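You operate a simulated robot arm through the tools that you are given. There is no shell and no other tool. Be economical: measure what you need, move in short steps, check, and stop when the job is done.

You run a simulated robot arm. Do the job below in one go: nothing can be reset, and whatever is moved stays where it is left.

Task
Sand the dried coating off the wooden tray, then brush the mat clean.
Fine: the rough block sands, the hand brush takes the dust; both go back on their mats. What is to be rubbed or washed off counts as gone when no trace of it is left.

Only the result counts: the job must be done as asked and must still hold three seconds after the hand-in. Knocking over, shifting, dropping, spilling or breaking anything else fails it.

Robot
A 6-joint arm with a two-finger parallel gripper, fixed in place. Base frame: the origin is at the foot of the arm, x ahead of it, y to its left, z up; the work surface is at about z = 78.4. Units: cm, degrees, N and s.
With the tool pointing down near the work surface it reaches from about 36 to 82 cm from the base axis. Its first joint turns from -166.0 to 166.0 degrees. Payload 3.91 kg.
The tool frame sits at the grasp point between the pads (the TCP): z along the fingers, y along the line on which they close. The tips reach 3 cm beyond it. Largest opening 11 cm; finger width 2, thickness 1; the body of the gripper, 4.8 by 11.2 cm, starts 5.5 cm behind the TCP.
Orientation is told as [roll, pitch, yaw] about the base's x, y, z axes, in that order, counted from this pose: with the fingers straight down and closing along the base's y, the tool's x points along the base's -x, its y along +y and its z along -z.

Tools
- The arm moves only by the tool nudge_tool. Its argument "deltas" is a list of rows, each a list of 2 entries, a list of its own where there are three numbers: the shift along the base's x, y, z in cm, then the turn, a rotation vector about the base's x, y, z in degrees. In form: [[[x, y, z], [wx, wy, wz]], ...]. A call has 1 to 8 rows; each row shifts and turns the commanded pose from where the row before left it. "fingers" is the closure, from 0 (fully open) to 1 (shut), set as the call begins (left out, the last holds). A row lasts 0.2 s, in which the tool goes at most 5 cm and 8.6 degrees; a call with a longer step from one row to the next is refused whole, and so is a gripper value outside its range. Where a pose cannot be reached the arm comes as near as it can. A force on the tool above 40 N (or 10 N above the force at the start of the call, whichever is more), or a blocked arm, ends the call early, and 0.2 s more pass. Each finger travels about 4.5 cm/s and halts on what it meets, pressing with about 29 N; the grip force reading is that of the motor and also rises with nothing between the fingers. The clock runs only during rows and for 0.2 s after the last one: add rows that do not move to give the fingers time. The reply holds the time, the measured pose of the TCP, the force on the tool along the base axes, the opening and the grip force, in the units named above and with some noise, with the torque about the TCP (base axes, N m) and any sound that the robot's microphone picked up.
- Cameras (640 x 400 px; columns grow to the right, rows downward): "scene" is fixed at [40.47, -64.23, 159.87]; the picture's right is [1.00, -0.03, 0.00], its down [-0.02, -0.53, -0.85] and it looks along [0.03, 0.84, -0.53] (base axes); focal length 332 px, centre (320, 200). "wrist" rides on the gripper at [7.7, 0.7, -11.4] in the tool frame; the picture's right is [-0.09, 1.00, 0.00], its down [-0.80, -0.07, -0.59] and it looks along [-0.59, -0.05, 0.80] (tool axes); focal length 270 px, centre (320, 200). There is no depth. A picture from a camera that has moved, and an enlarged one, comes with that camera's place and axes in the base frame and with its lens. The place of the scene camera against the robot may be out by one fixed shift of up to 1.2 cm in any direction.
- get_image(camera): a new picture of that camera. It takes no simulated time.
- move_column(by): slides the trunk up (or, below 0, down) by that many cm; the arm rides with it, the base frame stays. It gives what a move gives, with no picture.
- zoom(camera, box): a new picture of the part [left, top, right, bottom] of that camera's present view, enlarged. It takes no simulated time.
- job_done(): hands the job in; it is judged then, once.

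Work in short steps. Places have to be worked out from the pictures, the camera data and where the tool is seen: move nearer, look again, correct. Check each grasp and each placing, and mend what went wrong. You have 120 turns and 84 pictures in all, those below and enlarged ones among them. Open the gripper and draw the arm clear of the work before you hand the job in, unless the task says otherwise; then end with one line.

The tools are called after "Call:" by a JSON object that holds its "api" and its "payload". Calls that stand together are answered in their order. nudge_tool: Moves the arm, as the interface text tells. Its arguments: {"type":"object","properties":{"deltas":{"type":"array","items":{"type":"array"}},"fingers":{"type":"number"}},"required":["deltas"]} The other tools are called the same way: move_column (by) slides the trunk up or down; get_image (camera) takes a picture; zoom (camera, box) takes an enlarged picture of a part of a camera's view; job_done () hands the job in.

At the start:

```text
time: 0.0
tcp_pos: [48.79, 31.11, 116.43]
tool_rot: [0.0, 0.0, 0.0]
ft_force: [0.6, 0.1, 0.5]
moment: [0.0, 0.01, 0.01]
finger_gap: 10.99
gripper_force: 0.1
trunk travel left (down, up): [-50.0, 11.0]
```

scene: 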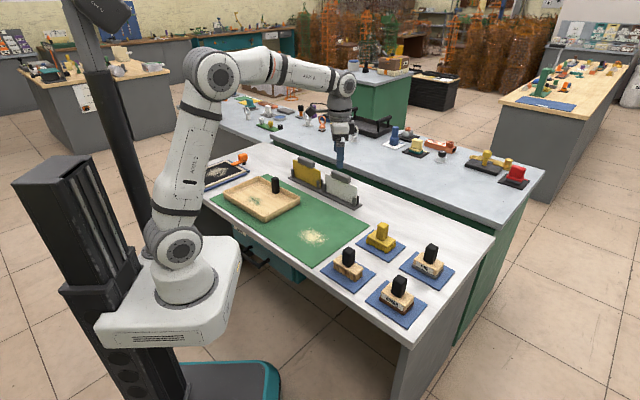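
wrist: 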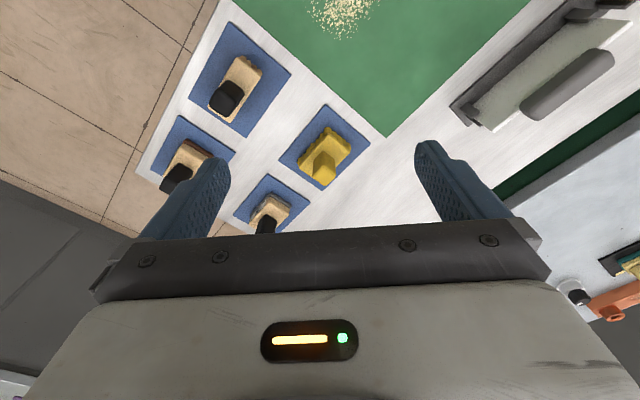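

I'll look closely at the tools and the tray first.

Call:
{"api": "zoom", "payload": {"camera": "scene", "box": [310, 210, 470, 335]}}

Call:
{"api": "zoom", "payload": {"camera": "scene", "box": [195, 140, 375, 270]}}

```text
3.20 times, centred on (390, 272) of scene
camera zoom: at [40.47, -64.23, 159.87], right [1.0, -0.03, 0.0], down [-0.02, -0.53, -0.85], along [0.03, 0.84, -0.53], focal length 1063 px, centre (96, -32)
```

zoom: 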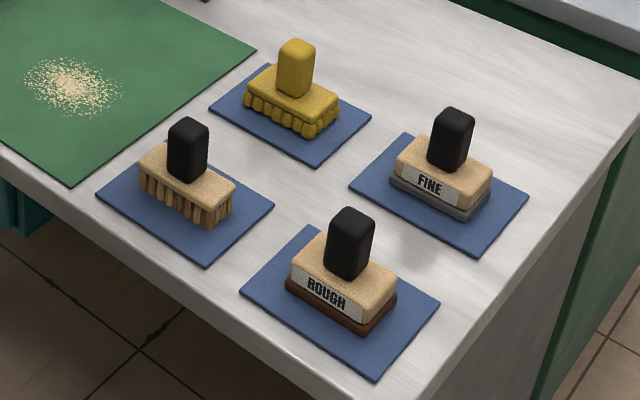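

```text
3.08 times, centred on (285, 205) of scene
camera zoom: at [40.47, -64.23, 159.87], right [1.0, -0.03, 0.0], down [-0.02, -0.53, -0.85], along [0.03, 0.84, -0.53], focal length 1022 px, centre (428, 185)
```

zoom: 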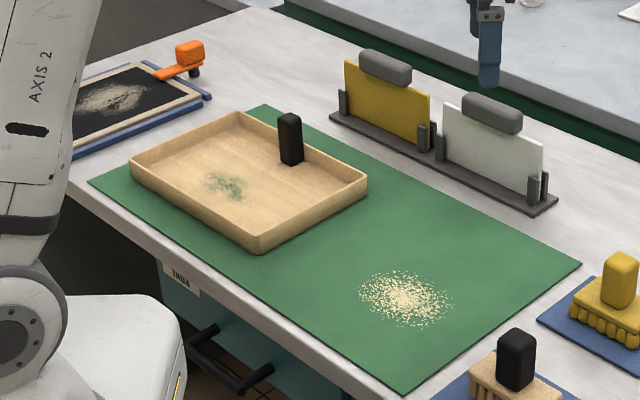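

The rough block is estimated near (66,2), the wooden brush near (52,17), the coating near (15,64) and the dust near (41,38). I'll move over the tool mats to look with the wrist camera.

Call:
{"api": "nudge_tool", "payload": {"deltas": [[[0.9, -3.4, -1.6], [0, 0, 0]], [[0.9, -3.4, -1.6], [0, 0, 0]], [[0.9, -3.4, -1.6], [0, 0, 0]], [[0.9, -3.4, -1.6], [0, 0, 0]], [[0.9, -3.4, -1.6], [0, 0, 0]], [[0.9, -3.4, -1.6], [0, 0, 0]], [[0.9, -3.4, -1.6], [0, 0, 0]], [[0, 0, 0], [0, 0, 0]]], "fingers": 0}}

Call:
{"api": "get_image", "payload": {"camera": "wrist"}}

```text
time: 1.8
tcp_pos: [55.05, 7.32, 104.92]
tool_rot: [0.0, 0.1, 0.0]
ft_force: [0.0, -0.4, -0.6]
moment: [0.03, -0.01, -0.02]
finger_gap: 11.01
gripper_force: 0.1
trunk travel left (down, up): [-50.0, 11.0]
```

```text
79 pictures are left
camera wrist: at [47.33, 7.99, 116.51], right [0.09, 1.0, 0.0], down [0.8, -0.07, 0.59], along [0.59, -0.05, -0.8], focal length 270 px, centre (320, 200)
```

wrist: 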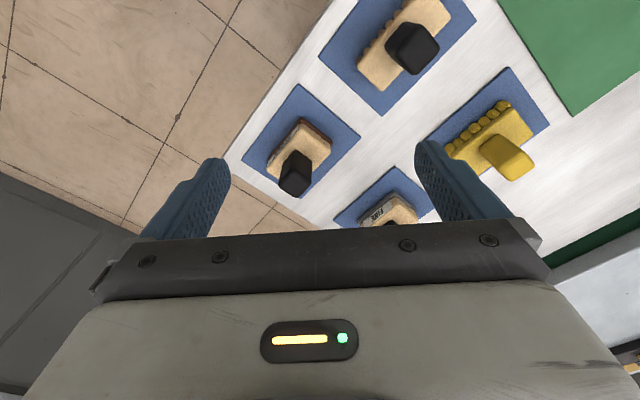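

Rough's mat works out to be centred near (65.0, 3.4), with its sides at about 46°/-44°. I'll zoom on both blocks to get the handle shape and orientation.

Call:
{"api": "zoom", "payload": {"camera": "wrist", "box": [230, 80, 370, 210]}}

Call:
{"api": "zoom", "payload": {"camera": "wrist", "box": [320, 0, 560, 150]}}

```text
3.08 times, centred on (300, 145) of wrist
camera zoom: at [47.33, 7.99, 116.51], right [0.09, 1.0, 0.0], down [0.8, -0.07, 0.59], along [0.59, -0.05, -0.8], focal length 832 px, centre (382, 369)
```

zoom: 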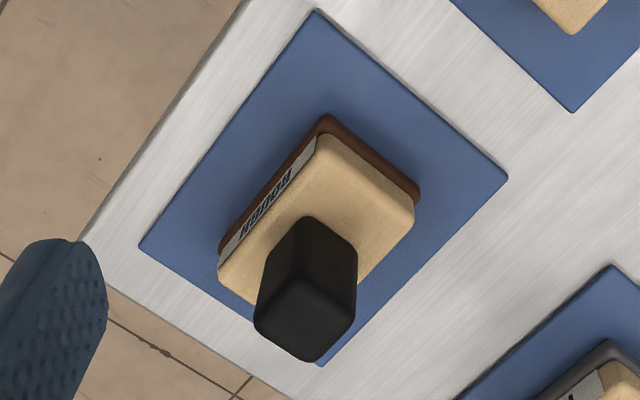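

```text
2.67 times, centred on (440, 75) of wrist
camera zoom: at [47.33, 7.99, 116.51], right [0.09, 1.0, 0.0], down [0.8, -0.07, 0.59], along [0.59, -0.05, -0.8], focal length 721 px, centre (0, 533)
```

zoom: 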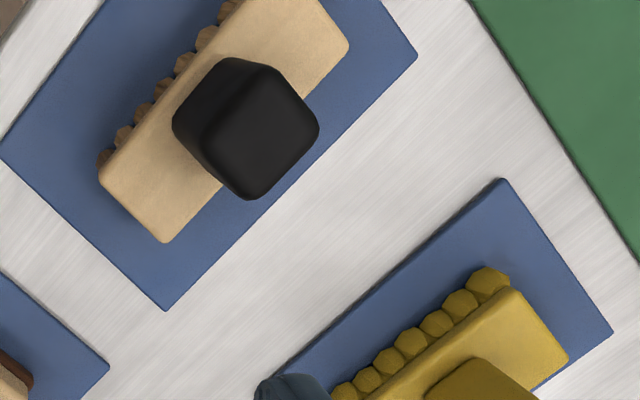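

The handle is upright and its top is near z≈88.8. I'll turn by -44° so the fingers close across the block's short side, and move above (65, 3.4).

Call:
{"api": "nudge_tool", "payload": {"deltas": [[[1.66, -0.65, -1.3], [0, 0, -7.33]], [[1.66, -0.65, -1.3], [0, 0, -7.33]], [[1.66, -0.65, -1.3], [0, 0, -7.33]], [[1.66, -0.65, -1.3], [0, 0, -7.33]], [[1.66, -0.65, -1.3], [0, 0, -7.33]], [[1.66, -0.65, -1.3], [0, 0, -7.33]], [[0, 0, 0], [0, 0, 0]]]}}

Call:
{"api": "get_image", "payload": {"camera": "wrist"}}

Call:
{"api": "get_image", "payload": {"camera": "scene"}}

```text
time: 3.4
tcp_pos: [65.18, 3.52, 97.43]
tool_rot: [0.0, 0.0, -44.0]
ft_force: [0.7, -0.3, -0.1]
moment: [-0.05, 0.0, 0.02]
finger_gap: 11.0
gripper_force: 0.1
trunk travel left (down, up): [-50.0, 11.0]
```

```text
76 pictures are left
camera wrist: at [60.13, 9.43, 108.95], right [0.76, 0.66, 0.0], down [0.53, -0.61, 0.59], along [0.39, -0.45, -0.8], focal length 270 px, centre (320, 200)
```

wrist: 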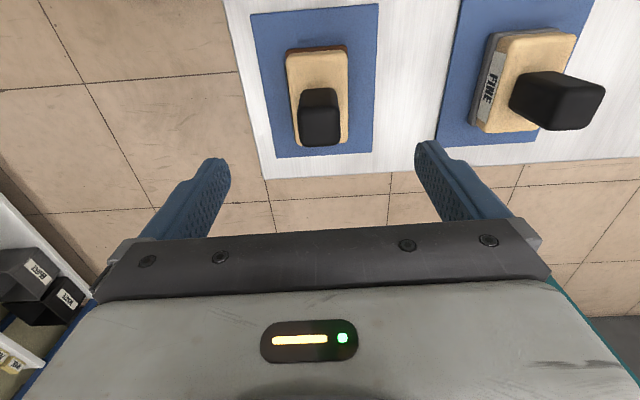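

```text
75 pictures are left
```

scene: 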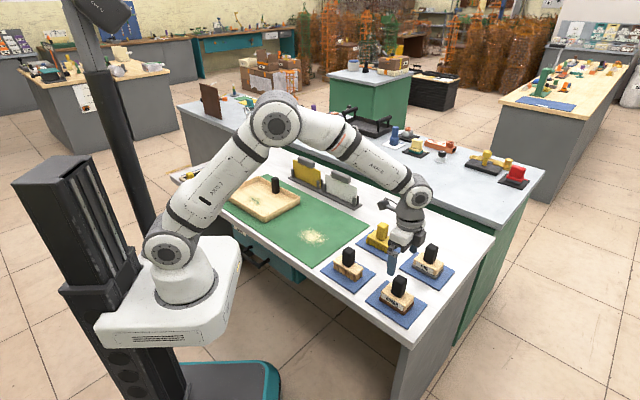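

The handle is centred at about (65.3, 3.4), aligned with the fingers. I'll descend to z≈87 with the fingers still open.

Call:
{"api": "nudge_tool", "payload": {"deltas": [[[0.1, -0.1, -3.4], [0, 0, -0.8]], [[0, 0, -3.4], [0, 0, 0]], [[0, 0, -2.4], [0, 0, 0]], [[0, 0, -1.2], [0, 0, 0]], [[0, 0, 0], [0, 0, 0]]]}}

Call:
{"api": "get_image", "payload": {"camera": "wrist"}}

Call:
{"api": "zoom", "payload": {"camera": "scene", "box": [340, 220, 460, 330]}}

```text
time: 4.6
tcp_pos: [65.15, 3.26, 86.98]
tool_rot: [0.0, 0.0, -44.6]
ft_force: [0.6, 0.3, -0.6]
moment: [0.04, 0.0, -0.01]
finger_gap: 11.0
gripper_force: 0.0
trunk travel left (down, up): [-50.0, 11.0]
```

```text
74 pictures are left
camera wrist: at [60.16, 9.34, 98.56], right [0.76, 0.65, 0.0], down [0.52, -0.61, 0.59], along [0.38, -0.45, -0.8], focal length 270 px, centre (320, 200)
```

wrist: 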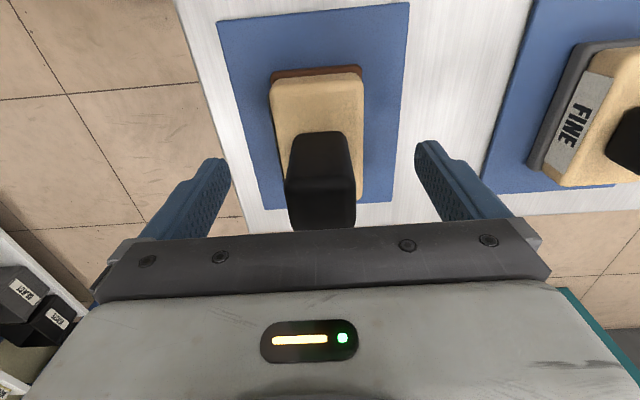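

```text
3.64 times, centred on (400, 275) of scene
camera zoom: at [40.47, -64.23, 159.87], right [1.0, -0.03, 0.0], down [-0.02, -0.53, -0.85], along [0.03, 0.84, -0.53], focal length 1208 px, centre (29, -73)
```

zoom: 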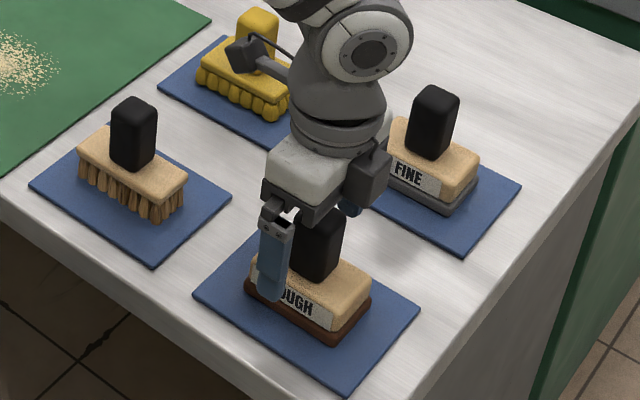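

The handle sits between the fingers, so I'll close on it.

Call:
{"api": "nudge_tool", "payload": {"deltas": [[[0, 0, 0], [0, 0, 0]], [[0, 0, 0], [0, 0, 0]], [[0, 0, 0], [0, 0, 0]], [[0, 0, 0], [0, 0, 0]], [[0, 0, 0], [0, 0, 0]], [[0, 0, 0], [0, 0, 0]], [[0, 0, 0], [0, 0, 0]]], "fingers": 1}}

Call:
{"api": "zoom", "payload": {"camera": "scene", "box": [340, 220, 460, 330]}}

Call:
{"api": "get_image", "payload": {"camera": "wrist"}}

```text
time: 6.2
tcp_pos: [65.26, 3.41, 87.03]
tool_rot: [0.0, -0.1, -44.7]
ft_force: [0.6, -0.6, 0.3]
moment: [0.06, -0.06, -0.01]
finger_gap: 3.38
gripper_force: 28.9
trunk travel left (down, up): [-50.0, 11.0]
```

```text
3.64 times, centred on (400, 275) of scene
camera zoom: at [40.47, -64.23, 159.87], right [1.0, -0.03, 0.0], down [-0.02, -0.53, -0.85], along [0.03, 0.84, -0.53], focal length 1208 px, centre (29, -73)
```

zoom: 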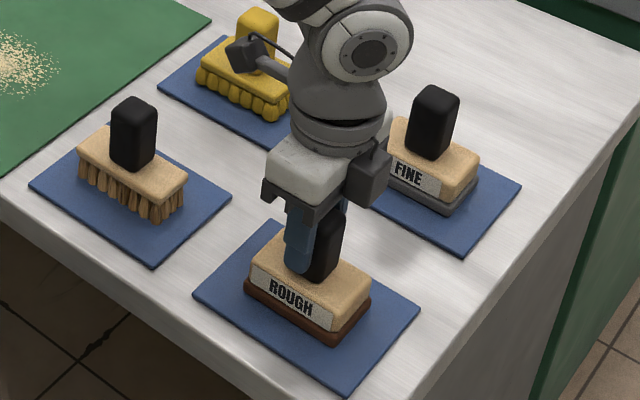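

```text
71 pictures are left
camera wrist: at [60.16, 9.34, 98.59], right [0.76, 0.65, 0.0], down [0.52, -0.61, 0.59], along [0.38, -0.45, -0.8], focal length 270 px, centre (320, 200)
```

wrist: 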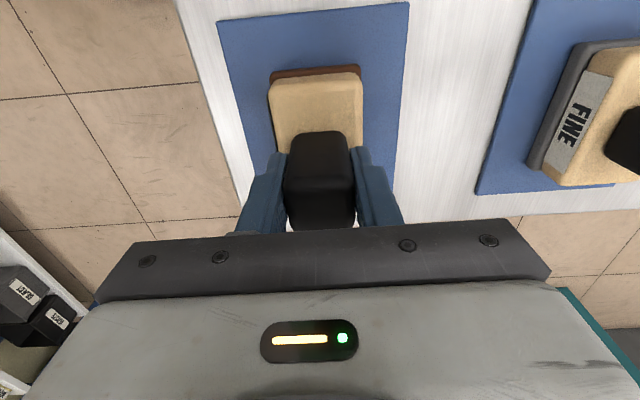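

The grip holds at a 3.4 cm gap. I'll lift straight up and check.

Call:
{"api": "nudge_tool", "payload": {"deltas": [[[0, 0, 1], [0, 0, 0]], [[0, 0, 2], [0, 0, 0]], [[0, 0, 4], [0, 0, 0]], [[0, 0, 4], [0, 0, 0]], [[0, 0, 4], [0, 0, 0]], [[0, 0, 4], [0, 0, 0]], [[0, 0, 0], [0, 0, 0]]]}}

Call:
{"api": "get_image", "payload": {"camera": "wrist"}}

```text
time: 7.8
tcp_pos: [65.03, 3.37, 106.14]
tool_rot: [0.0, -0.1, -44.7]
ft_force: [0.4, 0.9, -1.9]
moment: [-0.01, 0.01, 0.02]
finger_gap: 3.36
gripper_force: 29.5
trunk travel left (down, up): [-50.0, 11.0]
```

```text
70 pictures are left
camera wrist: at [60.09, 9.37, 117.73], right [0.76, 0.65, 0.0], down [0.52, -0.61, 0.59], along [0.38, -0.45, -0.8], focal length 270 px, centre (320, 200)
```

wrist: 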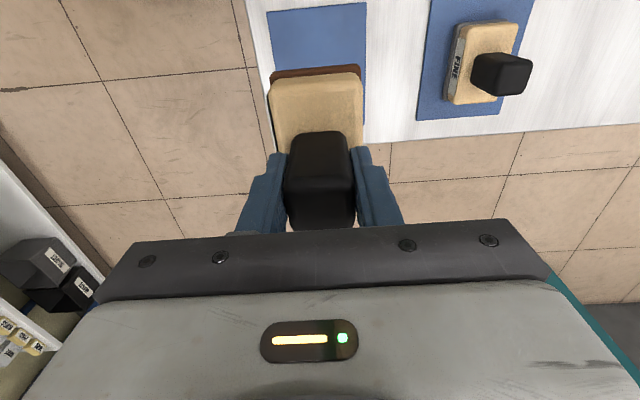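

The block is firmly held. I'll carry it high toward the tray.

Call:
{"api": "nudge_tool", "payload": {"deltas": [[[-2.94, 3.59, 0], [0, 0, 0]], [[-2.94, 3.59, 0], [0, 0, 0]], [[-2.94, 3.59, 0], [0, 0, 0]], [[-2.94, 3.59, 0], [0, 0, 0]], [[-2.94, 3.59, 0], [0, 0, 0]], [[-2.94, 3.59, 0], [0, 0, 0]], [[-2.94, 3.59, 0], [0, 0, 0]], [[-2.94, 3.59, 0], [0, 0, 0]]]}}

Call:
{"api": "nudge_tool", "payload": {"deltas": [[[-2.94, 3.59, 0], [0, 0, 0]], [[-2.94, 3.59, 0], [0, 0, 0]], [[-2.94, 3.59, 0], [0, 0, 0]], [[-2.94, 3.59, 0], [0, 0, 0]], [[-2.94, 3.59, 0], [0, 0, 0]], [[-2.94, 3.59, 0], [0, 0, 0]], [[-2.94, 3.59, 0], [0, 0, 0]], [[-2.94, 3.59, 0], [0, 0, 0]]]}}

Call:
{"api": "get_image", "payload": {"camera": "wrist"}}

Call:
{"api": "get_image", "payload": {"camera": "scene"}}

```text
time: 9.6
tcp_pos: [41.42, 31.96, 105.86]
tool_rot: [0.1, 0.0, -44.8]
ft_force: [-0.2, 0.3, -1.4]
moment: [0.0, -0.01, 0.01]
finger_gap: 3.36
gripper_force: 29.2
trunk travel left (down, up): [-50.0, 11.0]
```

```text
time: 11.4
tcp_pos: [17.98, 60.82, 105.74]
tool_rot: [0.0, -0.1, -44.7]
ft_force: [-0.1, -0.2, -1.5]
moment: [0.03, -0.01, -0.02]
finger_gap: 3.35
gripper_force: 29.0
trunk travel left (down, up): [-50.0, 11.0]
```

```text
69 pictures are left
camera wrist: at [12.98, 66.78, 117.24], right [0.76, 0.65, 0.0], down [0.52, -0.61, 0.6], along [0.38, -0.45, -0.8], focal length 270 px, centre (320, 200)
```

wrist: 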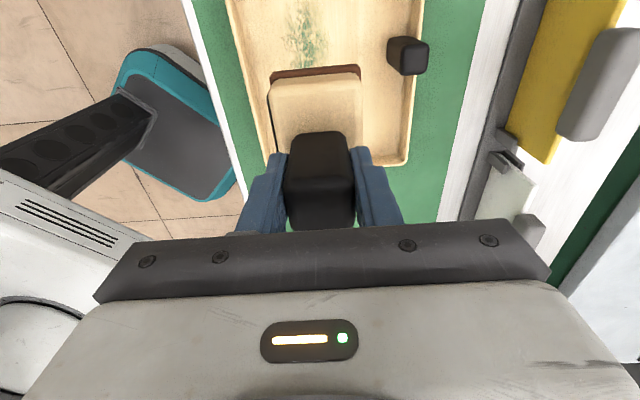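

```text
68 pictures are left
```

scene: 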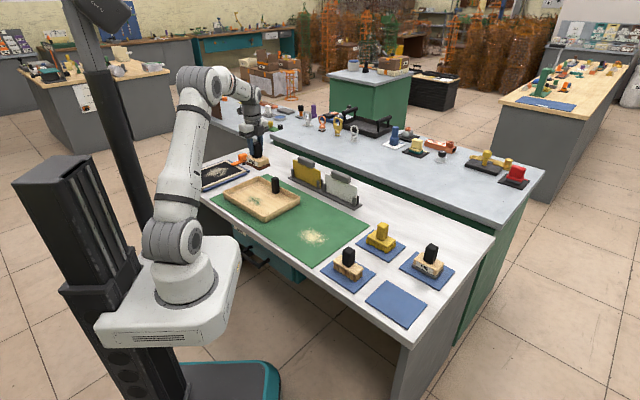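

The patch is at about (13.6, 63.8). I'll back up a little to see all of it and the tray walls.

Call:
{"api": "nudge_tool", "payload": {"deltas": [[[-2.8, 3.2, 0], [0, 0, 0]], [[-2.8, 3.2, 0], [0, 0, 0]], [[-2.8, 3.2, 0], [0, 0, 0]], [[0, 0, 0], [0, 0, 0]]]}}

Call:
{"api": "get_image", "payload": {"camera": "wrist"}}

Call:
{"api": "zoom", "payload": {"camera": "scene", "box": [210, 160, 310, 230]}}

```text
time: 12.4
tcp_pos: [9.54, 70.38, 105.85]
tool_rot: [0.0, 0.1, -44.8]
ft_force: [-1.0, 0.0, -2.0]
moment: [0.01, 0.01, 0.0]
finger_gap: 3.37
gripper_force: 29.1
trunk travel left (down, up): [-50.0, 11.0]
```

```text
67 pictures are left
camera wrist: at [4.6, 76.39, 117.36], right [0.76, 0.65, 0.0], down [0.52, -0.61, 0.59], along [0.38, -0.45, -0.8], focal length 270 px, centre (320, 200)
```

wrist: 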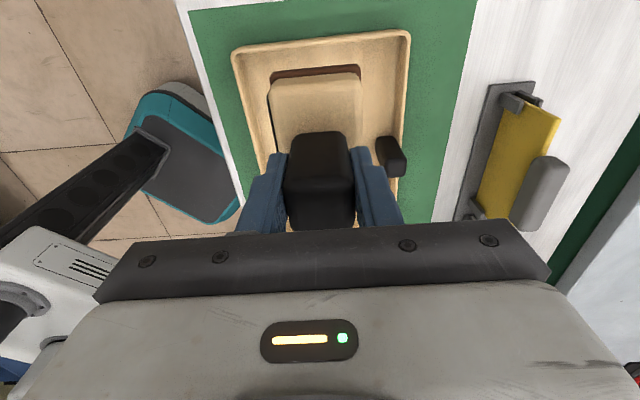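

```text
5.71 times, centred on (260, 195) of scene
camera zoom: at [40.47, -64.23, 159.87], right [1.0, -0.03, 0.0], down [-0.02, -0.53, -0.85], along [0.03, 0.84, -0.53], focal length 1898 px, centre (663, 229)
```

zoom: 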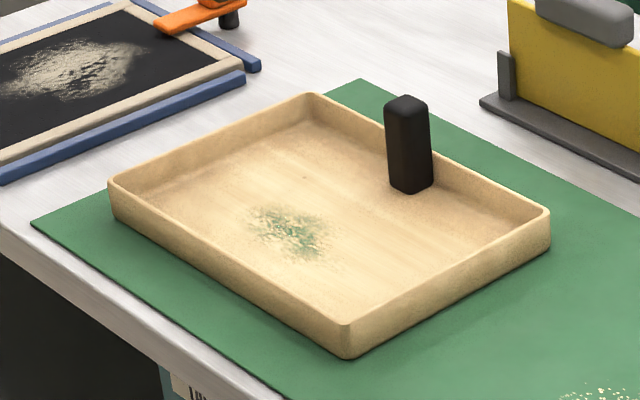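

The tray centre is near (17.4, 63.4) and the patch is about ±5 cm around (14, 64). I'll go above the patch and descend to just above the tray floor.

Call:
{"api": "nudge_tool", "payload": {"deltas": [[[2.23, -3.2, 0], [0, 0, 0]], [[2.23, -3.2, 0], [0, 0, 0]], [[0, 0, -4.5], [0, 0, 0]], [[0, 0, -4.5], [0, 0, 0]], [[0, 0, -3.5], [0, 0, 0]], [[0, 0, -2.0], [0, 0, 0]], [[0, 0, -1.0], [0, 0, 0]], [[0, 0, 0], [0, 0, 0]]]}}

Call:
{"api": "zoom", "payload": {"camera": "scene", "box": [210, 140, 310, 230]}}

Call:
{"api": "get_image", "payload": {"camera": "wrist"}}

```text
time: 14.2
tcp_pos: [14.12, 63.96, 90.65]
tool_rot: [-0.1, 0.0, -44.7]
ft_force: [0.0, -0.6, -1.2]
moment: [0.01, 0.01, 0.0]
finger_gap: 3.39
gripper_force: 28.6
trunk travel left (down, up): [-50.0, 11.0]
```

```text
4.44 times, centred on (260, 185) of scene
camera zoom: at [40.47, -64.23, 159.87], right [1.0, -0.03, 0.0], down [-0.02, -0.53, -0.85], along [0.03, 0.84, -0.53], focal length 1476 px, centre (587, 267)
```

zoom: 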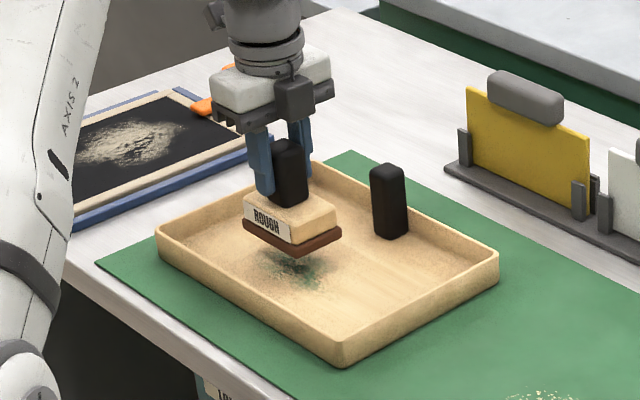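

```text
64 pictures are left
camera wrist: at [9.11, 69.9, 102.2], right [0.76, 0.65, 0.0], down [0.52, -0.61, 0.59], along [0.38, -0.45, -0.8], focal length 270 px, centre (320, 200)
```

wrist: 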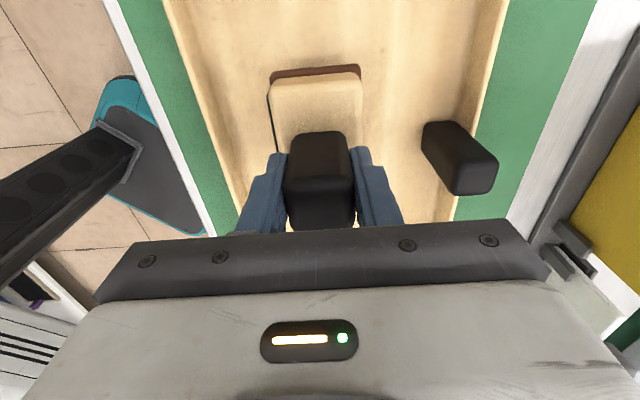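

The block hovers about 2–3 cm above the floor, right over the patch. I'll descend gently until there is contact.

Call:
{"api": "nudge_tool", "payload": {"deltas": [[[0, 0, -0.8], [0, 0, 0]], [[0, 0, -0.6], [0, 0, 0]], [[0, 0, -0.4], [0, 0, 0]], [[0, 0, -0.3], [0, 0, 0]], [[0, 0, -0.2], [0, 0, 0]], [[0, 0, 0], [0, 0, 0]]]}}

```text
time: 15.6
tcp_pos: [14.17, 64.0, 88.23]
tool_rot: [0.1, 0.0, -44.6]
ft_force: [-0.7, 0.8, -1.2]
moment: [-0.01, 0.01, 0.0]
finger_gap: 3.35
gripper_force: 28.8
trunk travel left (down, up): [-50.0, 11.0]
```

No contact yet at 88.2, so I'll keep going in small steps.

Call:
{"api": "nudge_tool", "payload": {"deltas": [[[0, 0, -0.2], [0, 0, 0]], [[0, 0, -0.2], [0, 0, 0]], [[0, 0, -0.1], [0, 0, 0]], [[0, 0, 0], [0, 0, 0]]]}}

```text
time: 16.6
tcp_pos: [14.3, 64.02, 87.75]
tool_rot: [-0.1, 0.0, -44.8]
ft_force: [0.8, 0.7, -1.8]
moment: [-0.02, 0.0, -0.02]
finger_gap: 3.38
gripper_force: 28.9
trunk travel left (down, up): [-50.0, 11.0]
```

Call:
{"api": "nudge_tool", "payload": {"deltas": [[[0, 0, -0.15], [0, 0, 0]], [[0, 0, -0.1], [0, 0, 0]], [[0, 0, 0], [0, 0, 0]]]}}

Call:
{"api": "zoom", "payload": {"camera": "scene", "box": [230, 165, 290, 215]}}

```text
time: 17.4
tcp_pos: [14.2, 64.08, 87.55]
tool_rot: [-0.1, -0.1, -44.6]
ft_force: [-0.4, 0.3, -0.7]
moment: [-0.02, -0.01, -0.03]
finger_gap: 3.38
gripper_force: 29.2
trunk travel left (down, up): [-50.0, 11.0]
```

```text
8.00 times, centred on (260, 190) of scene
camera zoom: at [40.47, -64.23, 159.87], right [1.0, -0.03, 0.0], down [-0.02, -0.53, -0.85], along [0.03, 0.84, -0.53], focal length 2657 px, centre (800, 280)
```

zoom: 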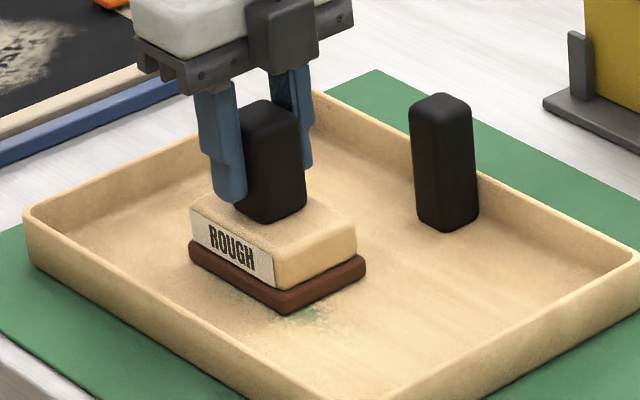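

Very close to the floor now; I'll keep descending in fine steps.

Call:
{"api": "nudge_tool", "payload": {"deltas": [[[0, 0, -0.1], [0, 0, 0]], [[0, 0, -0.1], [0, 0, 0]], [[0, 0, -0.1], [0, 0, 0]], [[0, 0, 0], [0, 0, 0]]]}}

```text
time: 18.4
tcp_pos: [14.34, 63.92, 87.54]
tool_rot: [0.1, 0.1, -44.7]
ft_force: [-1.8, 3.5, 14.3]
moment: [-0.45, -0.1, 0.0]
finger_gap: 3.38
gripper_force: 29.4
trunk travel left (down, up): [-50.0, 11.0]
```

Contact at about 14 N. I'll do one test stroke along the tray's long axis and check that the tray stays put.

Call:
{"api": "nudge_tool", "payload": {"deltas": [[[0.7, -0.7, 0], [0, 0, 0]], [[0.7, -0.7, 0], [0, 0, 0]], [[0.7, -0.7, 0], [0, 0, 0]], [[-0.7, 0.7, 0], [0, 0, 0]], [[-0.7, 0.7, 0], [0, 0, 0]], [[-0.7, 0.7, 0], [0, 0, 0]], [[0, 0, 0], [0, 0, 0]]]}}

Call:
{"api": "zoom", "payload": {"camera": "scene", "box": [230, 165, 290, 215]}}

```text
time: 20.0
tcp_pos: [14.24, 63.79, 87.28]
tool_rot: [-0.1, 0.1, -44.6]
ft_force: [6.0, -5.4, 17.8]
moment: [-0.32, -0.27, 0.02]
finger_gap: 3.36
gripper_force: 28.8
trunk travel left (down, up): [-50.0, 11.0]
```

```text
8.00 times, centred on (260, 190) of scene
camera zoom: at [40.47, -64.23, 159.87], right [1.0, -0.03, 0.0], down [-0.02, -0.53, -0.85], along [0.03, 0.84, -0.53], focal length 2657 px, centre (800, 280)
```

zoom: 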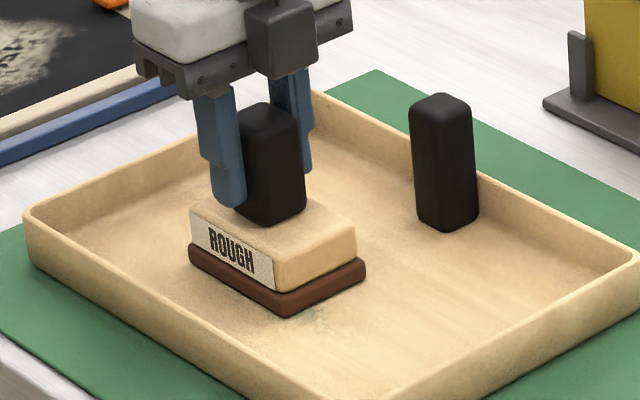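

The tray stayed put and the coating is thinning. Now I'll raster over the patch, starting on the near side.

Call:
{"api": "nudge_tool", "payload": {"deltas": [[[-1.2, -1.2, 0], [0, 0, 0]], [[1, -1, 0], [0, 0, 0]], [[1, -1, 0], [0, 0, 0]], [[1, -1, 0], [0, 0, 0]], [[-1, 1, 0], [0, 0, 0]], [[-1, 1, 0], [0, 0, 0]], [[-1, 1, 0], [0, 0, 0]], [[-1, 1, 0], [0, 0, 0]]]}}

Call:
{"api": "nudge_tool", "payload": {"deltas": [[[-1, 1, 0], [0, 0, 0]], [[1, -1, 0], [0, 0, 0]], [[1, -1, 0], [0, 0, 0]], [[1.2, 1.2, 0], [0, 0, 0]], [[1.2, 1.2, 0], [0, 0, 0]], [[1, -1, 0], [0, 0, 0]], [[1, -1, 0], [0, 0, 0]], [[1, -1, 0], [0, 0, 0]]]}}

Call:
{"api": "nudge_tool", "payload": {"deltas": [[[-1, 1, 0], [0, 0, 0]], [[-1, 1, 0], [0, 0, 0]], [[-1, 1, 0], [0, 0, 0]], [[-1, 1, 0], [0, 0, 0]], [[-1, 1, 0], [0, 0, 0]], [[1, -1, 0], [0, 0, 0]], [[1, -1, 0], [0, 0, 0]], [[-1.2, -1.2, 0], [0, 0, 0]]]}}

Call:
{"api": "zoom", "payload": {"camera": "scene", "box": [230, 165, 290, 215]}}

```text
time: 21.8
tcp_pos: [12.0, 63.58, 87.22]
tool_rot: [0.1, 0.1, -44.7]
ft_force: [4.8, -3.0, 16.2]
moment: [-0.43, -0.38, 0.11]
finger_gap: 3.36
gripper_force: 28.5
trunk travel left (down, up): [-50.0, 11.0]
```

```text
time: 23.6
tcp_pos: [18.43, 62.12, 87.28]
tool_rot: [0.1, 0.1, -44.7]
ft_force: [-3.0, 3.6, 18.8]
moment: [0.27, 0.41, -0.04]
finger_gap: 3.36
gripper_force: 28.8
trunk travel left (down, up): [-50.0, 11.0]
```

```text
time: 25.4
tcp_pos: [14.17, 63.9, 87.36]
tool_rot: [0.0, 0.0, -44.8]
ft_force: [3.5, 1.3, 15.7]
moment: [0.4, 0.2, -0.11]
finger_gap: 3.37
gripper_force: 28.8
trunk travel left (down, up): [-50.0, 11.0]
```

```text
8.00 times, centred on (260, 190) of scene
camera zoom: at [40.47, -64.23, 159.87], right [1.0, -0.03, 0.0], down [-0.02, -0.53, -0.85], along [0.03, 0.84, -0.53], focal length 2657 px, centre (800, 280)
```

zoom: 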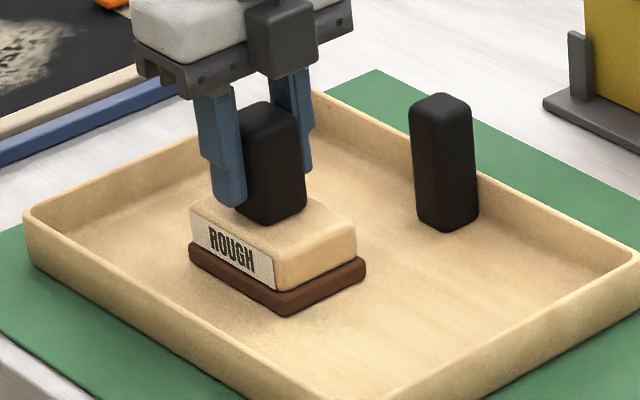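

What's visible around the block looks clean. I'll lift straight up, move aside along the tray and inspect.

Call:
{"api": "nudge_tool", "payload": {"deltas": [[[0, 0, 2], [0, 0, 0]], [[0, 0, 4], [0, 0, 0]], [[0, 0, 4], [0, 0, 0]], [[3, -3, 3], [0, 0, 0]], [[3, -3, 2], [0, 0, 0]], [[0, 0, 0], [0, 0, 0]]]}}

Call:
{"api": "zoom", "payload": {"camera": "scene", "box": [220, 170, 280, 210]}}

Call:
{"api": "get_image", "payload": {"camera": "wrist"}}

```text
refused: row 4 steps farther than a row can; nothing moved
```

```text
10.00 times, centred on (250, 190) of scene
camera zoom: at [40.47, -64.23, 159.87], right [1.0, -0.03, 0.0], down [-0.02, -0.53, -0.85], along [0.03, 0.84, -0.53], focal length 3321 px, centre (1020, 300)
```

zoom: 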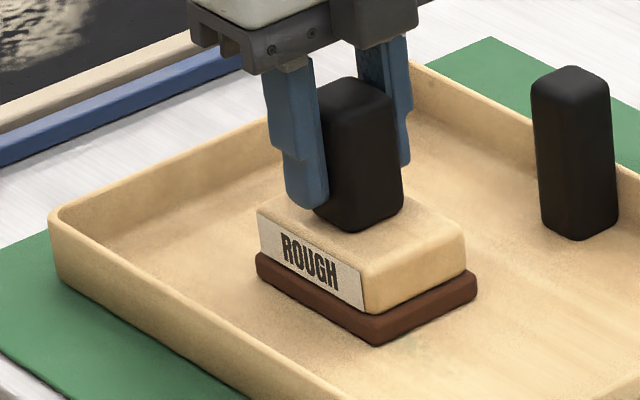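

```text
59 pictures are left
camera wrist: at [9.16, 69.87, 98.81], right [0.76, 0.65, 0.0], down [0.52, -0.61, 0.59], along [0.38, -0.45, -0.8], focal length 270 px, centre (320, 200)
```

wrist: 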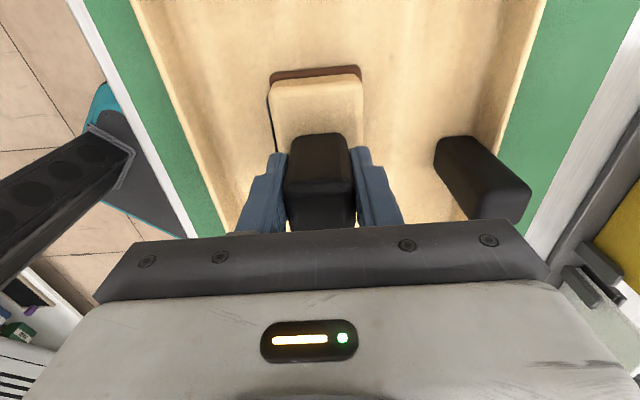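

That move was refused because a step was too long. Retrying with shorter steps.

Call:
{"api": "nudge_tool", "payload": {"deltas": [[[0, 0, 2], [0, 0, 0]], [[0, 0, 4], [0, 0, 0]], [[0, 0, 4], [0, 0, 0]], [[0, 0, 4], [0, 0, 0]], [[3, -3, 1], [0, 0, 0]], [[3, -3, 1], [0, 0, 0]], [[2, -2, 1], [0, 0, 0]], [[0, 0, 0], [0, 0, 0]]]}}

Call:
{"api": "zoom", "payload": {"camera": "wrist", "box": [220, 0, 420, 120]}}

Call:
{"api": "zoom", "payload": {"camera": "scene", "box": [230, 175, 290, 215]}}

```text
time: 27.2
tcp_pos: [22.41, 55.82, 104.13]
tool_rot: [0.0, -0.1, -44.7]
ft_force: [-1.1, -0.4, -1.7]
moment: [0.03, 0.01, 0.0]
finger_gap: 3.36
gripper_force: 29.1
trunk travel left (down, up): [-50.0, 11.0]
```

```text
3.20 times, centred on (320, 60) of wrist
camera zoom: at [17.36, 61.77, 115.76], right [0.76, 0.65, 0.0], down [0.52, -0.61, 0.59], along [0.38, -0.45, -0.8], focal length 865 px, centre (320, 648)
```

zoom: 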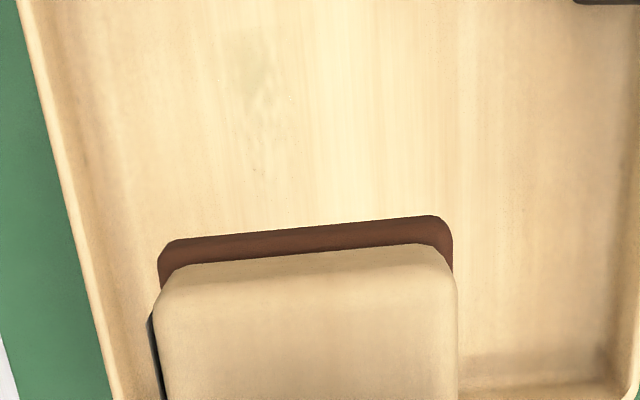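

```text
10.00 times, centred on (260, 195) of scene
camera zoom: at [40.47, -64.23, 159.87], right [1.0, -0.03, 0.0], down [-0.02, -0.53, -0.85], along [0.03, 0.84, -0.53], focal length 3321 px, centre (920, 250)
```

zoom: 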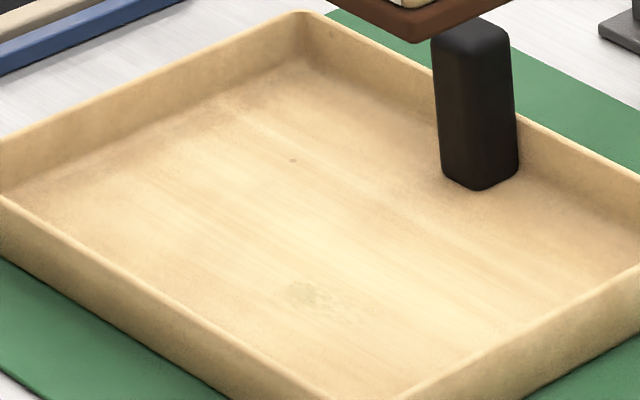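

Faint traces remain around (16.5, 59.5), which is further along the tray than my strokes covered. I'll go back down there.

Call:
{"api": "nudge_tool", "payload": {"deltas": [[[-2.9, 1.85, 0], [0, 0, 0]], [[-2.9, 1.85, 0], [0, 0, 0]], [[0, 0, -4.5], [0, 0, 0]], [[0, 0, -4.5], [0, 0, 0]], [[0, 0, -4.0], [0, 0, 0]], [[0, 0, -2.5], [0, 0, 0]], [[0, 0, -0.9], [0, 0, 0]], [[0, 0, 0], [0, 0, 0]]]}}

Call:
{"api": "nudge_tool", "payload": {"deltas": [[[0, 0, -0.2], [0, 0, 0]], [[0, 0, -0.15], [0, 0, 0]], [[0, 0, 0], [0, 0, 0]]]}}

```text
time: 29.0
tcp_pos: [16.43, 59.85, 87.75]
tool_rot: [0.0, 0.1, -44.7]
ft_force: [0.3, -0.5, -1.7]
moment: [-0.03, -0.01, -0.02]
finger_gap: 3.36
gripper_force: 28.7
trunk travel left (down, up): [-50.0, 11.0]
```

```text
time: 29.8
tcp_pos: [16.27, 59.61, 87.49]
tool_rot: [0.0, 0.0, -44.6]
ft_force: [0.1, 0.7, -2.1]
moment: [0.06, -0.04, -0.01]
finger_gap: 3.39
gripper_force: 28.7
trunk travel left (down, up): [-50.0, 11.0]
```

Call:
{"api": "nudge_tool", "payload": {"deltas": [[[0, 0, -0.15], [0, 0, 0]], [[0, 0, -0.1], [0, 0, 0]], [[0, 0, -0.1], [0, 0, 0]], [[0, 0, 0], [0, 0, 0]]]}}

```text
time: 30.8
tcp_pos: [16.37, 59.85, 87.19]
tool_rot: [0.2, 0.1, -44.7]
ft_force: [1.3, -0.2, 15.0]
moment: [-0.45, 0.0, 0.02]
finger_gap: 3.38
gripper_force: 28.6
trunk travel left (down, up): [-50.0, 11.0]
```

Contact at 15 N. I'll rub back and forth with full overlap.

Call:
{"api": "nudge_tool", "payload": {"deltas": [[[1, -1, 0], [0, 0, 0]], [[1, -1, 0], [0, 0, 0]], [[-1, 1, 0], [0, 0, 0]], [[-1, 1, 0], [0, 0, 0]], [[-1, 1, 0], [0, 0, 0]], [[-1, 1, 0], [0, 0, 0]], [[1, -1, 0], [0, 0, 0]], [[1, -1, 0], [0, 0, 0]]]}}

Call:
{"api": "nudge_tool", "payload": {"deltas": [[[-1, -1, 0], [0, 0, 0]], [[1, -1, 0], [0, 0, 0]], [[1, -1, 0], [0, 0, 0]], [[-1, 1, 0], [0, 0, 0]], [[-1, 1, 0], [0, 0, 0]], [[-1, 1, 0], [0, 0, 0]], [[-1, 1, 0], [0, 0, 0]], [[1, 1, 0], [0, 0, 0]]]}}

Call:
{"api": "nudge_tool", "payload": {"deltas": [[[1, 1, 0], [0, 0, 0]], [[1, -1, 0], [0, 0, 0]], [[1, -1, 0], [0, 0, 0]], [[1, -1, 0], [0, 0, 0]], [[-1, 1, 0], [0, 0, 0]], [[-1, 1, 0], [0, 0, 0]], [[-1, -1, 0], [0, 0, 0]], [[1, -1, 0], [0, 0, 0]]]}}

Call:
{"api": "nudge_tool", "payload": {"deltas": [[[0, 0, 2], [0, 0, 0]], [[0, 0, 4], [0, 0, 0]], [[0, 0, 4], [0, 0, 0]], [[0, 0, 4], [0, 0, 0]], [[3, -3, 1], [0, 0, 0]], [[2, -2, 1], [0, 0, 0]], [[2, -2, 1], [0, 0, 0]], [[0, 0, 0], [0, 0, 0]]]}}

Call:
{"api": "zoom", "payload": {"camera": "wrist", "box": [220, 0, 420, 120]}}

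Call:
{"api": "zoom", "payload": {"camera": "scene", "box": [230, 175, 290, 215]}}

```text
time: 32.6
tcp_pos: [16.24, 59.7, 87.31]
tool_rot: [0.1, 0.0, -44.7]
ft_force: [-5.4, 6.0, 19.7]
moment: [0.26, 0.56, -0.1]
finger_gap: 3.39
gripper_force: 28.8
trunk travel left (down, up): [-50.0, 11.0]
```

```text
time: 34.4
tcp_pos: [14.27, 61.85, 87.06]
tool_rot: [0.0, 0.0, -44.7]
ft_force: [-4.5, -1.1, 11.8]
moment: [-0.44, 0.02, -0.21]
finger_gap: 3.38
gripper_force: 29.0
trunk travel left (down, up): [-50.0, 11.0]
```

```text
time: 36.2
tcp_pos: [16.19, 59.66, 87.19]
tool_rot: [0.0, 0.0, -44.7]
ft_force: [-1.2, 1.5, 11.5]
moment: [0.21, 0.23, -0.01]
finger_gap: 3.36
gripper_force: 29.0
trunk travel left (down, up): [-50.0, 11.0]
```

```text
time: 38.0
tcp_pos: [23.32, 52.67, 104.08]
tool_rot: [0.1, 0.0, -44.7]
ft_force: [-0.8, -0.3, -1.5]
moment: [0.0, 0.0, -0.02]
finger_gap: 3.38
gripper_force: 29.4
trunk travel left (down, up): [-50.0, 11.0]
```

```text
3.20 times, centred on (320, 60) of wrist
camera zoom: at [18.28, 58.64, 115.62], right [0.76, 0.65, 0.0], down [0.52, -0.61, 0.59], along [0.38, -0.45, -0.8], focal length 865 px, centre (320, 648)
```

zoom: 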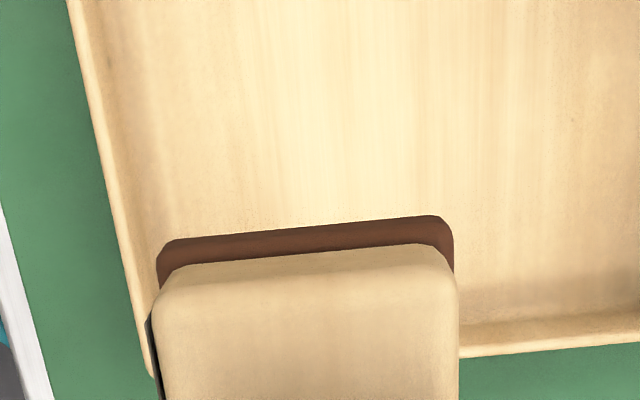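

```text
10.00 times, centred on (260, 195) of scene
camera zoom: at [40.47, -64.23, 159.87], right [1.0, -0.03, 0.0], down [-0.02, -0.53, -0.85], along [0.03, 0.84, -0.53], focal length 3321 px, centre (920, 250)
```

zoom: 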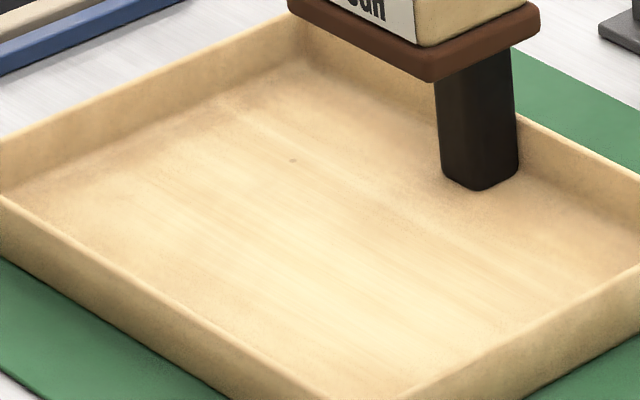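

The coating is gone; the one small brown speck was there from the start and reads as wood grain. I'll carry the block back above its mat.

Call:
{"api": "nudge_tool", "payload": {"deltas": [[[2.99, -3.52, 0.2], [0, 0, 0]], [[2.99, -3.52, 0.2], [0, 0, 0]], [[2.99, -3.52, 0.2], [0, 0, 0]], [[2.99, -3.52, 0.2], [0, 0, 0]], [[2.99, -3.52, 0.2], [0, 0, 0]], [[2.99, -3.52, 0.2], [0, 0, 0]], [[2.99, -3.52, 0.2], [0, 0, 0]], [[2.99, -3.52, 0.2], [0, 0, 0]]]}}

Call:
{"api": "nudge_tool", "payload": {"deltas": [[[2.99, -3.52, 0], [0, 0, 0]], [[2.99, -3.52, 0], [0, 0, 0]], [[2.99, -3.52, 0], [0, 0, 0]], [[2.99, -3.52, 0], [0, 0, 0]], [[2.99, -3.52, 0], [0, 0, 0]], [[2.99, -3.52, 0], [0, 0, 0]], [[0, 0, 0], [0, 0, 0]]]}}

```text
time: 39.8
tcp_pos: [47.2, 24.33, 105.8]
tool_rot: [0.0, 0.0, -44.6]
ft_force: [-0.1, 0.0, -1.7]
moment: [-0.01, -0.02, 0.01]
finger_gap: 3.35
gripper_force: 29.1
trunk travel left (down, up): [-50.0, 11.0]
```

```text
time: 41.4
tcp_pos: [65.33, 3.67, 105.84]
tool_rot: [0.1, -0.1, -44.7]
ft_force: [-0.1, 1.5, -2.1]
moment: [-0.03, 0.01, 0.0]
finger_gap: 3.39
gripper_force: 29.1
trunk travel left (down, up): [-50.0, 11.0]
```

I'm above the mat at (65.3, 3.5). I'll lower to just above the original grasp height.

Call:
{"api": "nudge_tool", "payload": {"deltas": [[[0, -0.2, -4.5], [0, 0, 0]], [[0, 0, -4.5], [0, 0, 0]], [[0, 0, -4.5], [0, 0, 0]], [[0, 0, -3.0], [0, 0, 0]], [[0, 0, -1.3], [0, 0, 0]], [[0, 0, -0.5], [0, 0, 0]], [[0, 0, 0], [0, 0, 0]]]}}

Call:
{"api": "zoom", "payload": {"camera": "scene", "box": [340, 220, 460, 330]}}

```text
time: 43.0
tcp_pos: [65.29, 3.16, 87.37]
tool_rot: [0.0, 0.0, -44.8]
ft_force: [-0.2, 0.4, -1.7]
moment: [0.01, 0.01, 0.02]
finger_gap: 3.36
gripper_force: 28.7
trunk travel left (down, up): [-50.0, 11.0]
```

```text
3.64 times, centred on (400, 275) of scene
camera zoom: at [40.47, -64.23, 159.87], right [1.0, -0.03, 0.0], down [-0.02, -0.53, -0.85], along [0.03, 0.84, -0.53], focal length 1208 px, centre (29, -73)
```

zoom: 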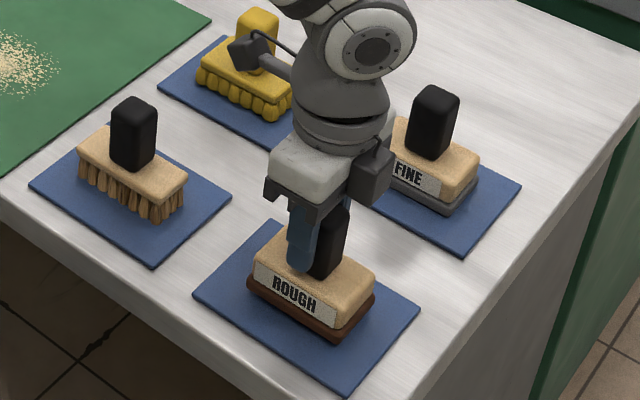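

Well placed. I'll lower to contact.

Call:
{"api": "nudge_tool", "payload": {"deltas": [[[0, 0, -0.2], [0, 0, 0]], [[0, 0, -0.1], [0, 0, 0]], [[0, 0, -0.1], [0, 0, 0]], [[0, 0, 0], [0, 0, 0]]]}}

```text
time: 44.0
tcp_pos: [65.3, 3.21, 87.01]
tool_rot: [0.0, 0.0, -44.7]
ft_force: [-1.1, -0.1, -2.4]
moment: [0.03, 0.01, 0.02]
finger_gap: 3.38
gripper_force: 29.2
trunk travel left (down, up): [-50.0, 11.0]
```

Call:
{"api": "nudge_tool", "payload": {"deltas": [[[0, 0, -0.1], [0, 0, 0]], [[0, 0, -0.1], [0, 0, 0]], [[0, 0, 0], [0, 0, 0]]]}}

```text
time: 44.8
tcp_pos: [65.23, 3.19, 86.73]
tool_rot: [0.0, 0.1, -44.7]
ft_force: [0.6, -0.1, -1.9]
moment: [0.0, -0.03, -0.01]
finger_gap: 3.37
gripper_force: 28.8
trunk travel left (down, up): [-50.0, 11.0]
```

Still no contact, so the block slid up in the grip slightly. I'll keep lowering in small steps.

Call:
{"api": "nudge_tool", "payload": {"deltas": [[[0, 0, -0.1], [0, 0, 0]], [[0, 0, -0.1], [0, 0, 0]], [[0, 0, -0.1], [0, 0, 0]], [[0, 0, 0], [0, 0, 0]]]}}

```text
time: 45.8
tcp_pos: [65.18, 3.32, 86.72]
tool_rot: [0.3, -0.2, -44.7]
ft_force: [2.3, 1.1, 22.2]
moment: [0.16, 0.55, -0.08]
finger_gap: 3.36
gripper_force: 28.8
trunk travel left (down, up): [-50.0, 11.0]
```

Contact at 22 N. I'll ease up slightly, then release.

Call:
{"api": "nudge_tool", "payload": {"deltas": [[[0, 0, 0.2], [0, 0, 0]], [[0, 0, 0], [0, 0, 0]]]}}

Call:
{"api": "nudge_tool", "payload": {"deltas": [[[0, 0, 0], [0, 0, 0]], [[0, 0, 0], [0, 0, 0]], [[0, 0, 0], [0, 0, 0]], [[0, 0, 0], [0, 0, 0]], [[0, 0, 0], [0, 0, 0]], [[0, 0, 0], [0, 0, 0]]], "fingers": 0}}

Call:
{"api": "nudge_tool", "payload": {"deltas": [[[0, 0, 3], [0, 0, 0]], [[0, 0, 4], [0, 0, 0]], [[0, 0, 4], [0, 0, 0]], [[-2.2, 2.2, 2], [0, 0, 0]], [[-2.2, 2.2, 0], [0, 0, 0]], [[-2.2, 2.2, 0], [0, 0, 0]], [[0, 0, 0], [0, 0, 0]]]}}

Call:
{"api": "get_image", "payload": {"camera": "wrist"}}

Call:
{"api": "zoom", "payload": {"camera": "scene", "box": [310, 210, 470, 335]}}

```text
time: 46.4
tcp_pos: [65.33, 3.22, 86.81]
tool_rot: [0.1, 0.0, -44.7]
ft_force: [6.3, -0.4, 16.2]
moment: [-0.39, -0.51, 0.02]
finger_gap: 3.37
gripper_force: 28.3
trunk travel left (down, up): [-50.0, 11.0]
```

```text
time: 47.8
tcp_pos: [65.34, 3.22, 86.75]
tool_rot: [0.1, -0.1, -44.8]
ft_force: [-0.2, -1.1, -0.7]
moment: [0.02, -0.02, 0.04]
finger_gap: 11.0
gripper_force: 0.1
trunk travel left (down, up): [-50.0, 11.0]
```

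```text
time: 49.4
tcp_pos: [58.46, 9.81, 99.82]
tool_rot: [0.0, 0.0, -44.6]
ft_force: [-0.6, -0.1, -0.1]
moment: [-0.01, 0.0, -0.01]
finger_gap: 11.0
gripper_force: 0.1
trunk travel left (down, up): [-50.0, 11.0]
```

```text
53 pictures are left
camera wrist: at [53.58, 15.77, 111.29], right [0.76, 0.65, 0.0], down [0.52, -0.61, 0.59], along [0.38, -0.45, -0.8], focal length 270 px, centre (320, 200)
```

wrist: 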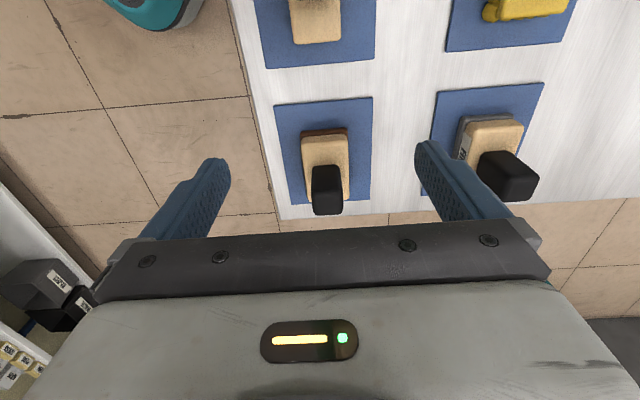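

```text
3.20 times, centred on (390, 272) of scene
camera zoom: at [40.47, -64.23, 159.87], right [1.0, -0.03, 0.0], down [-0.02, -0.53, -0.85], along [0.03, 0.84, -0.53], focal length 1063 px, centre (96, -32)
```

zoom: 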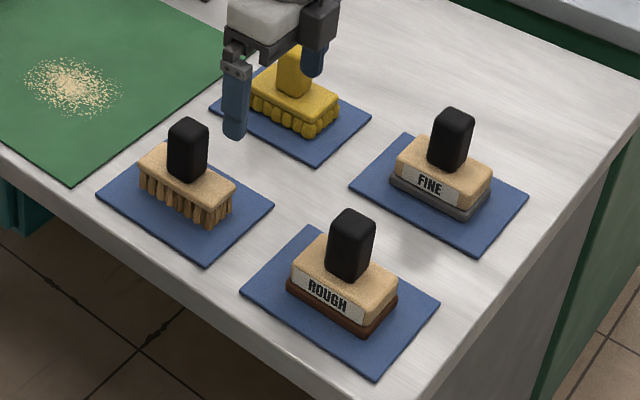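

The rough block is back on its mat. I'll move over the wooden brush and look closely at both brushes.

Call:
{"api": "nudge_tool", "payload": {"deltas": [[[-2.3, 2.4, 0], [0, 0, 0]], [[-2.3, 2.4, 0], [0, 0, 0]], [[-2.2, 2.3, 0], [0, 0, 0]], [[0, 0, 0], [0, 0, 0]]]}}

Call:
{"api": "get_image", "payload": {"camera": "wrist"}}

Call:
{"api": "zoom", "payload": {"camera": "scene", "box": [330, 215, 410, 290]}}

```text
time: 50.4
tcp_pos: [51.79, 16.96, 99.46]
tool_rot: [0.0, 0.1, -44.7]
ft_force: [0.5, 0.0, 0.0]
moment: [0.01, 0.03, -0.02]
finger_gap: 11.03
gripper_force: 0.1
trunk travel left (down, up): [-50.0, 11.0]
```

```text
51 pictures are left
camera wrist: at [46.84, 22.88, 111.1], right [0.76, 0.65, 0.0], down [0.52, -0.61, 0.59], along [0.38, -0.45, -0.8], focal length 270 px, centre (320, 200)
```

wrist: 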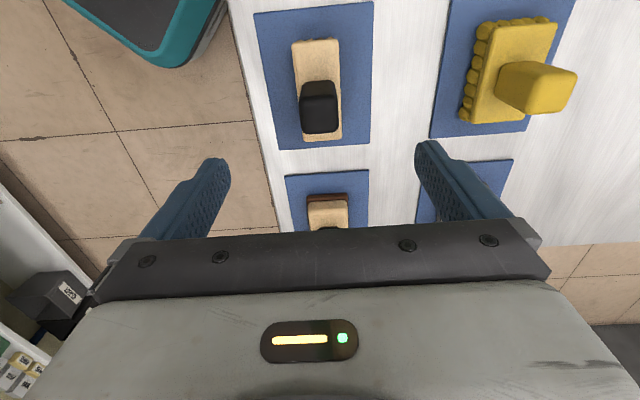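

```text
5.33 times, centred on (370, 252) of scene
camera zoom: at [40.47, -64.23, 159.87], right [1.0, -0.03, 0.0], down [-0.02, -0.53, -0.85], along [0.03, 0.84, -0.53], focal length 1771 px, centre (53, -80)
```

zoom: 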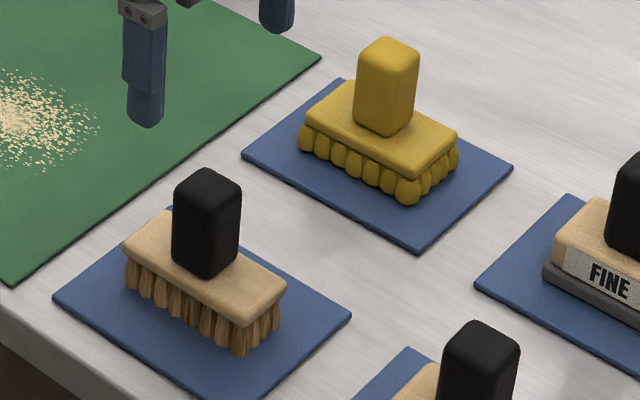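

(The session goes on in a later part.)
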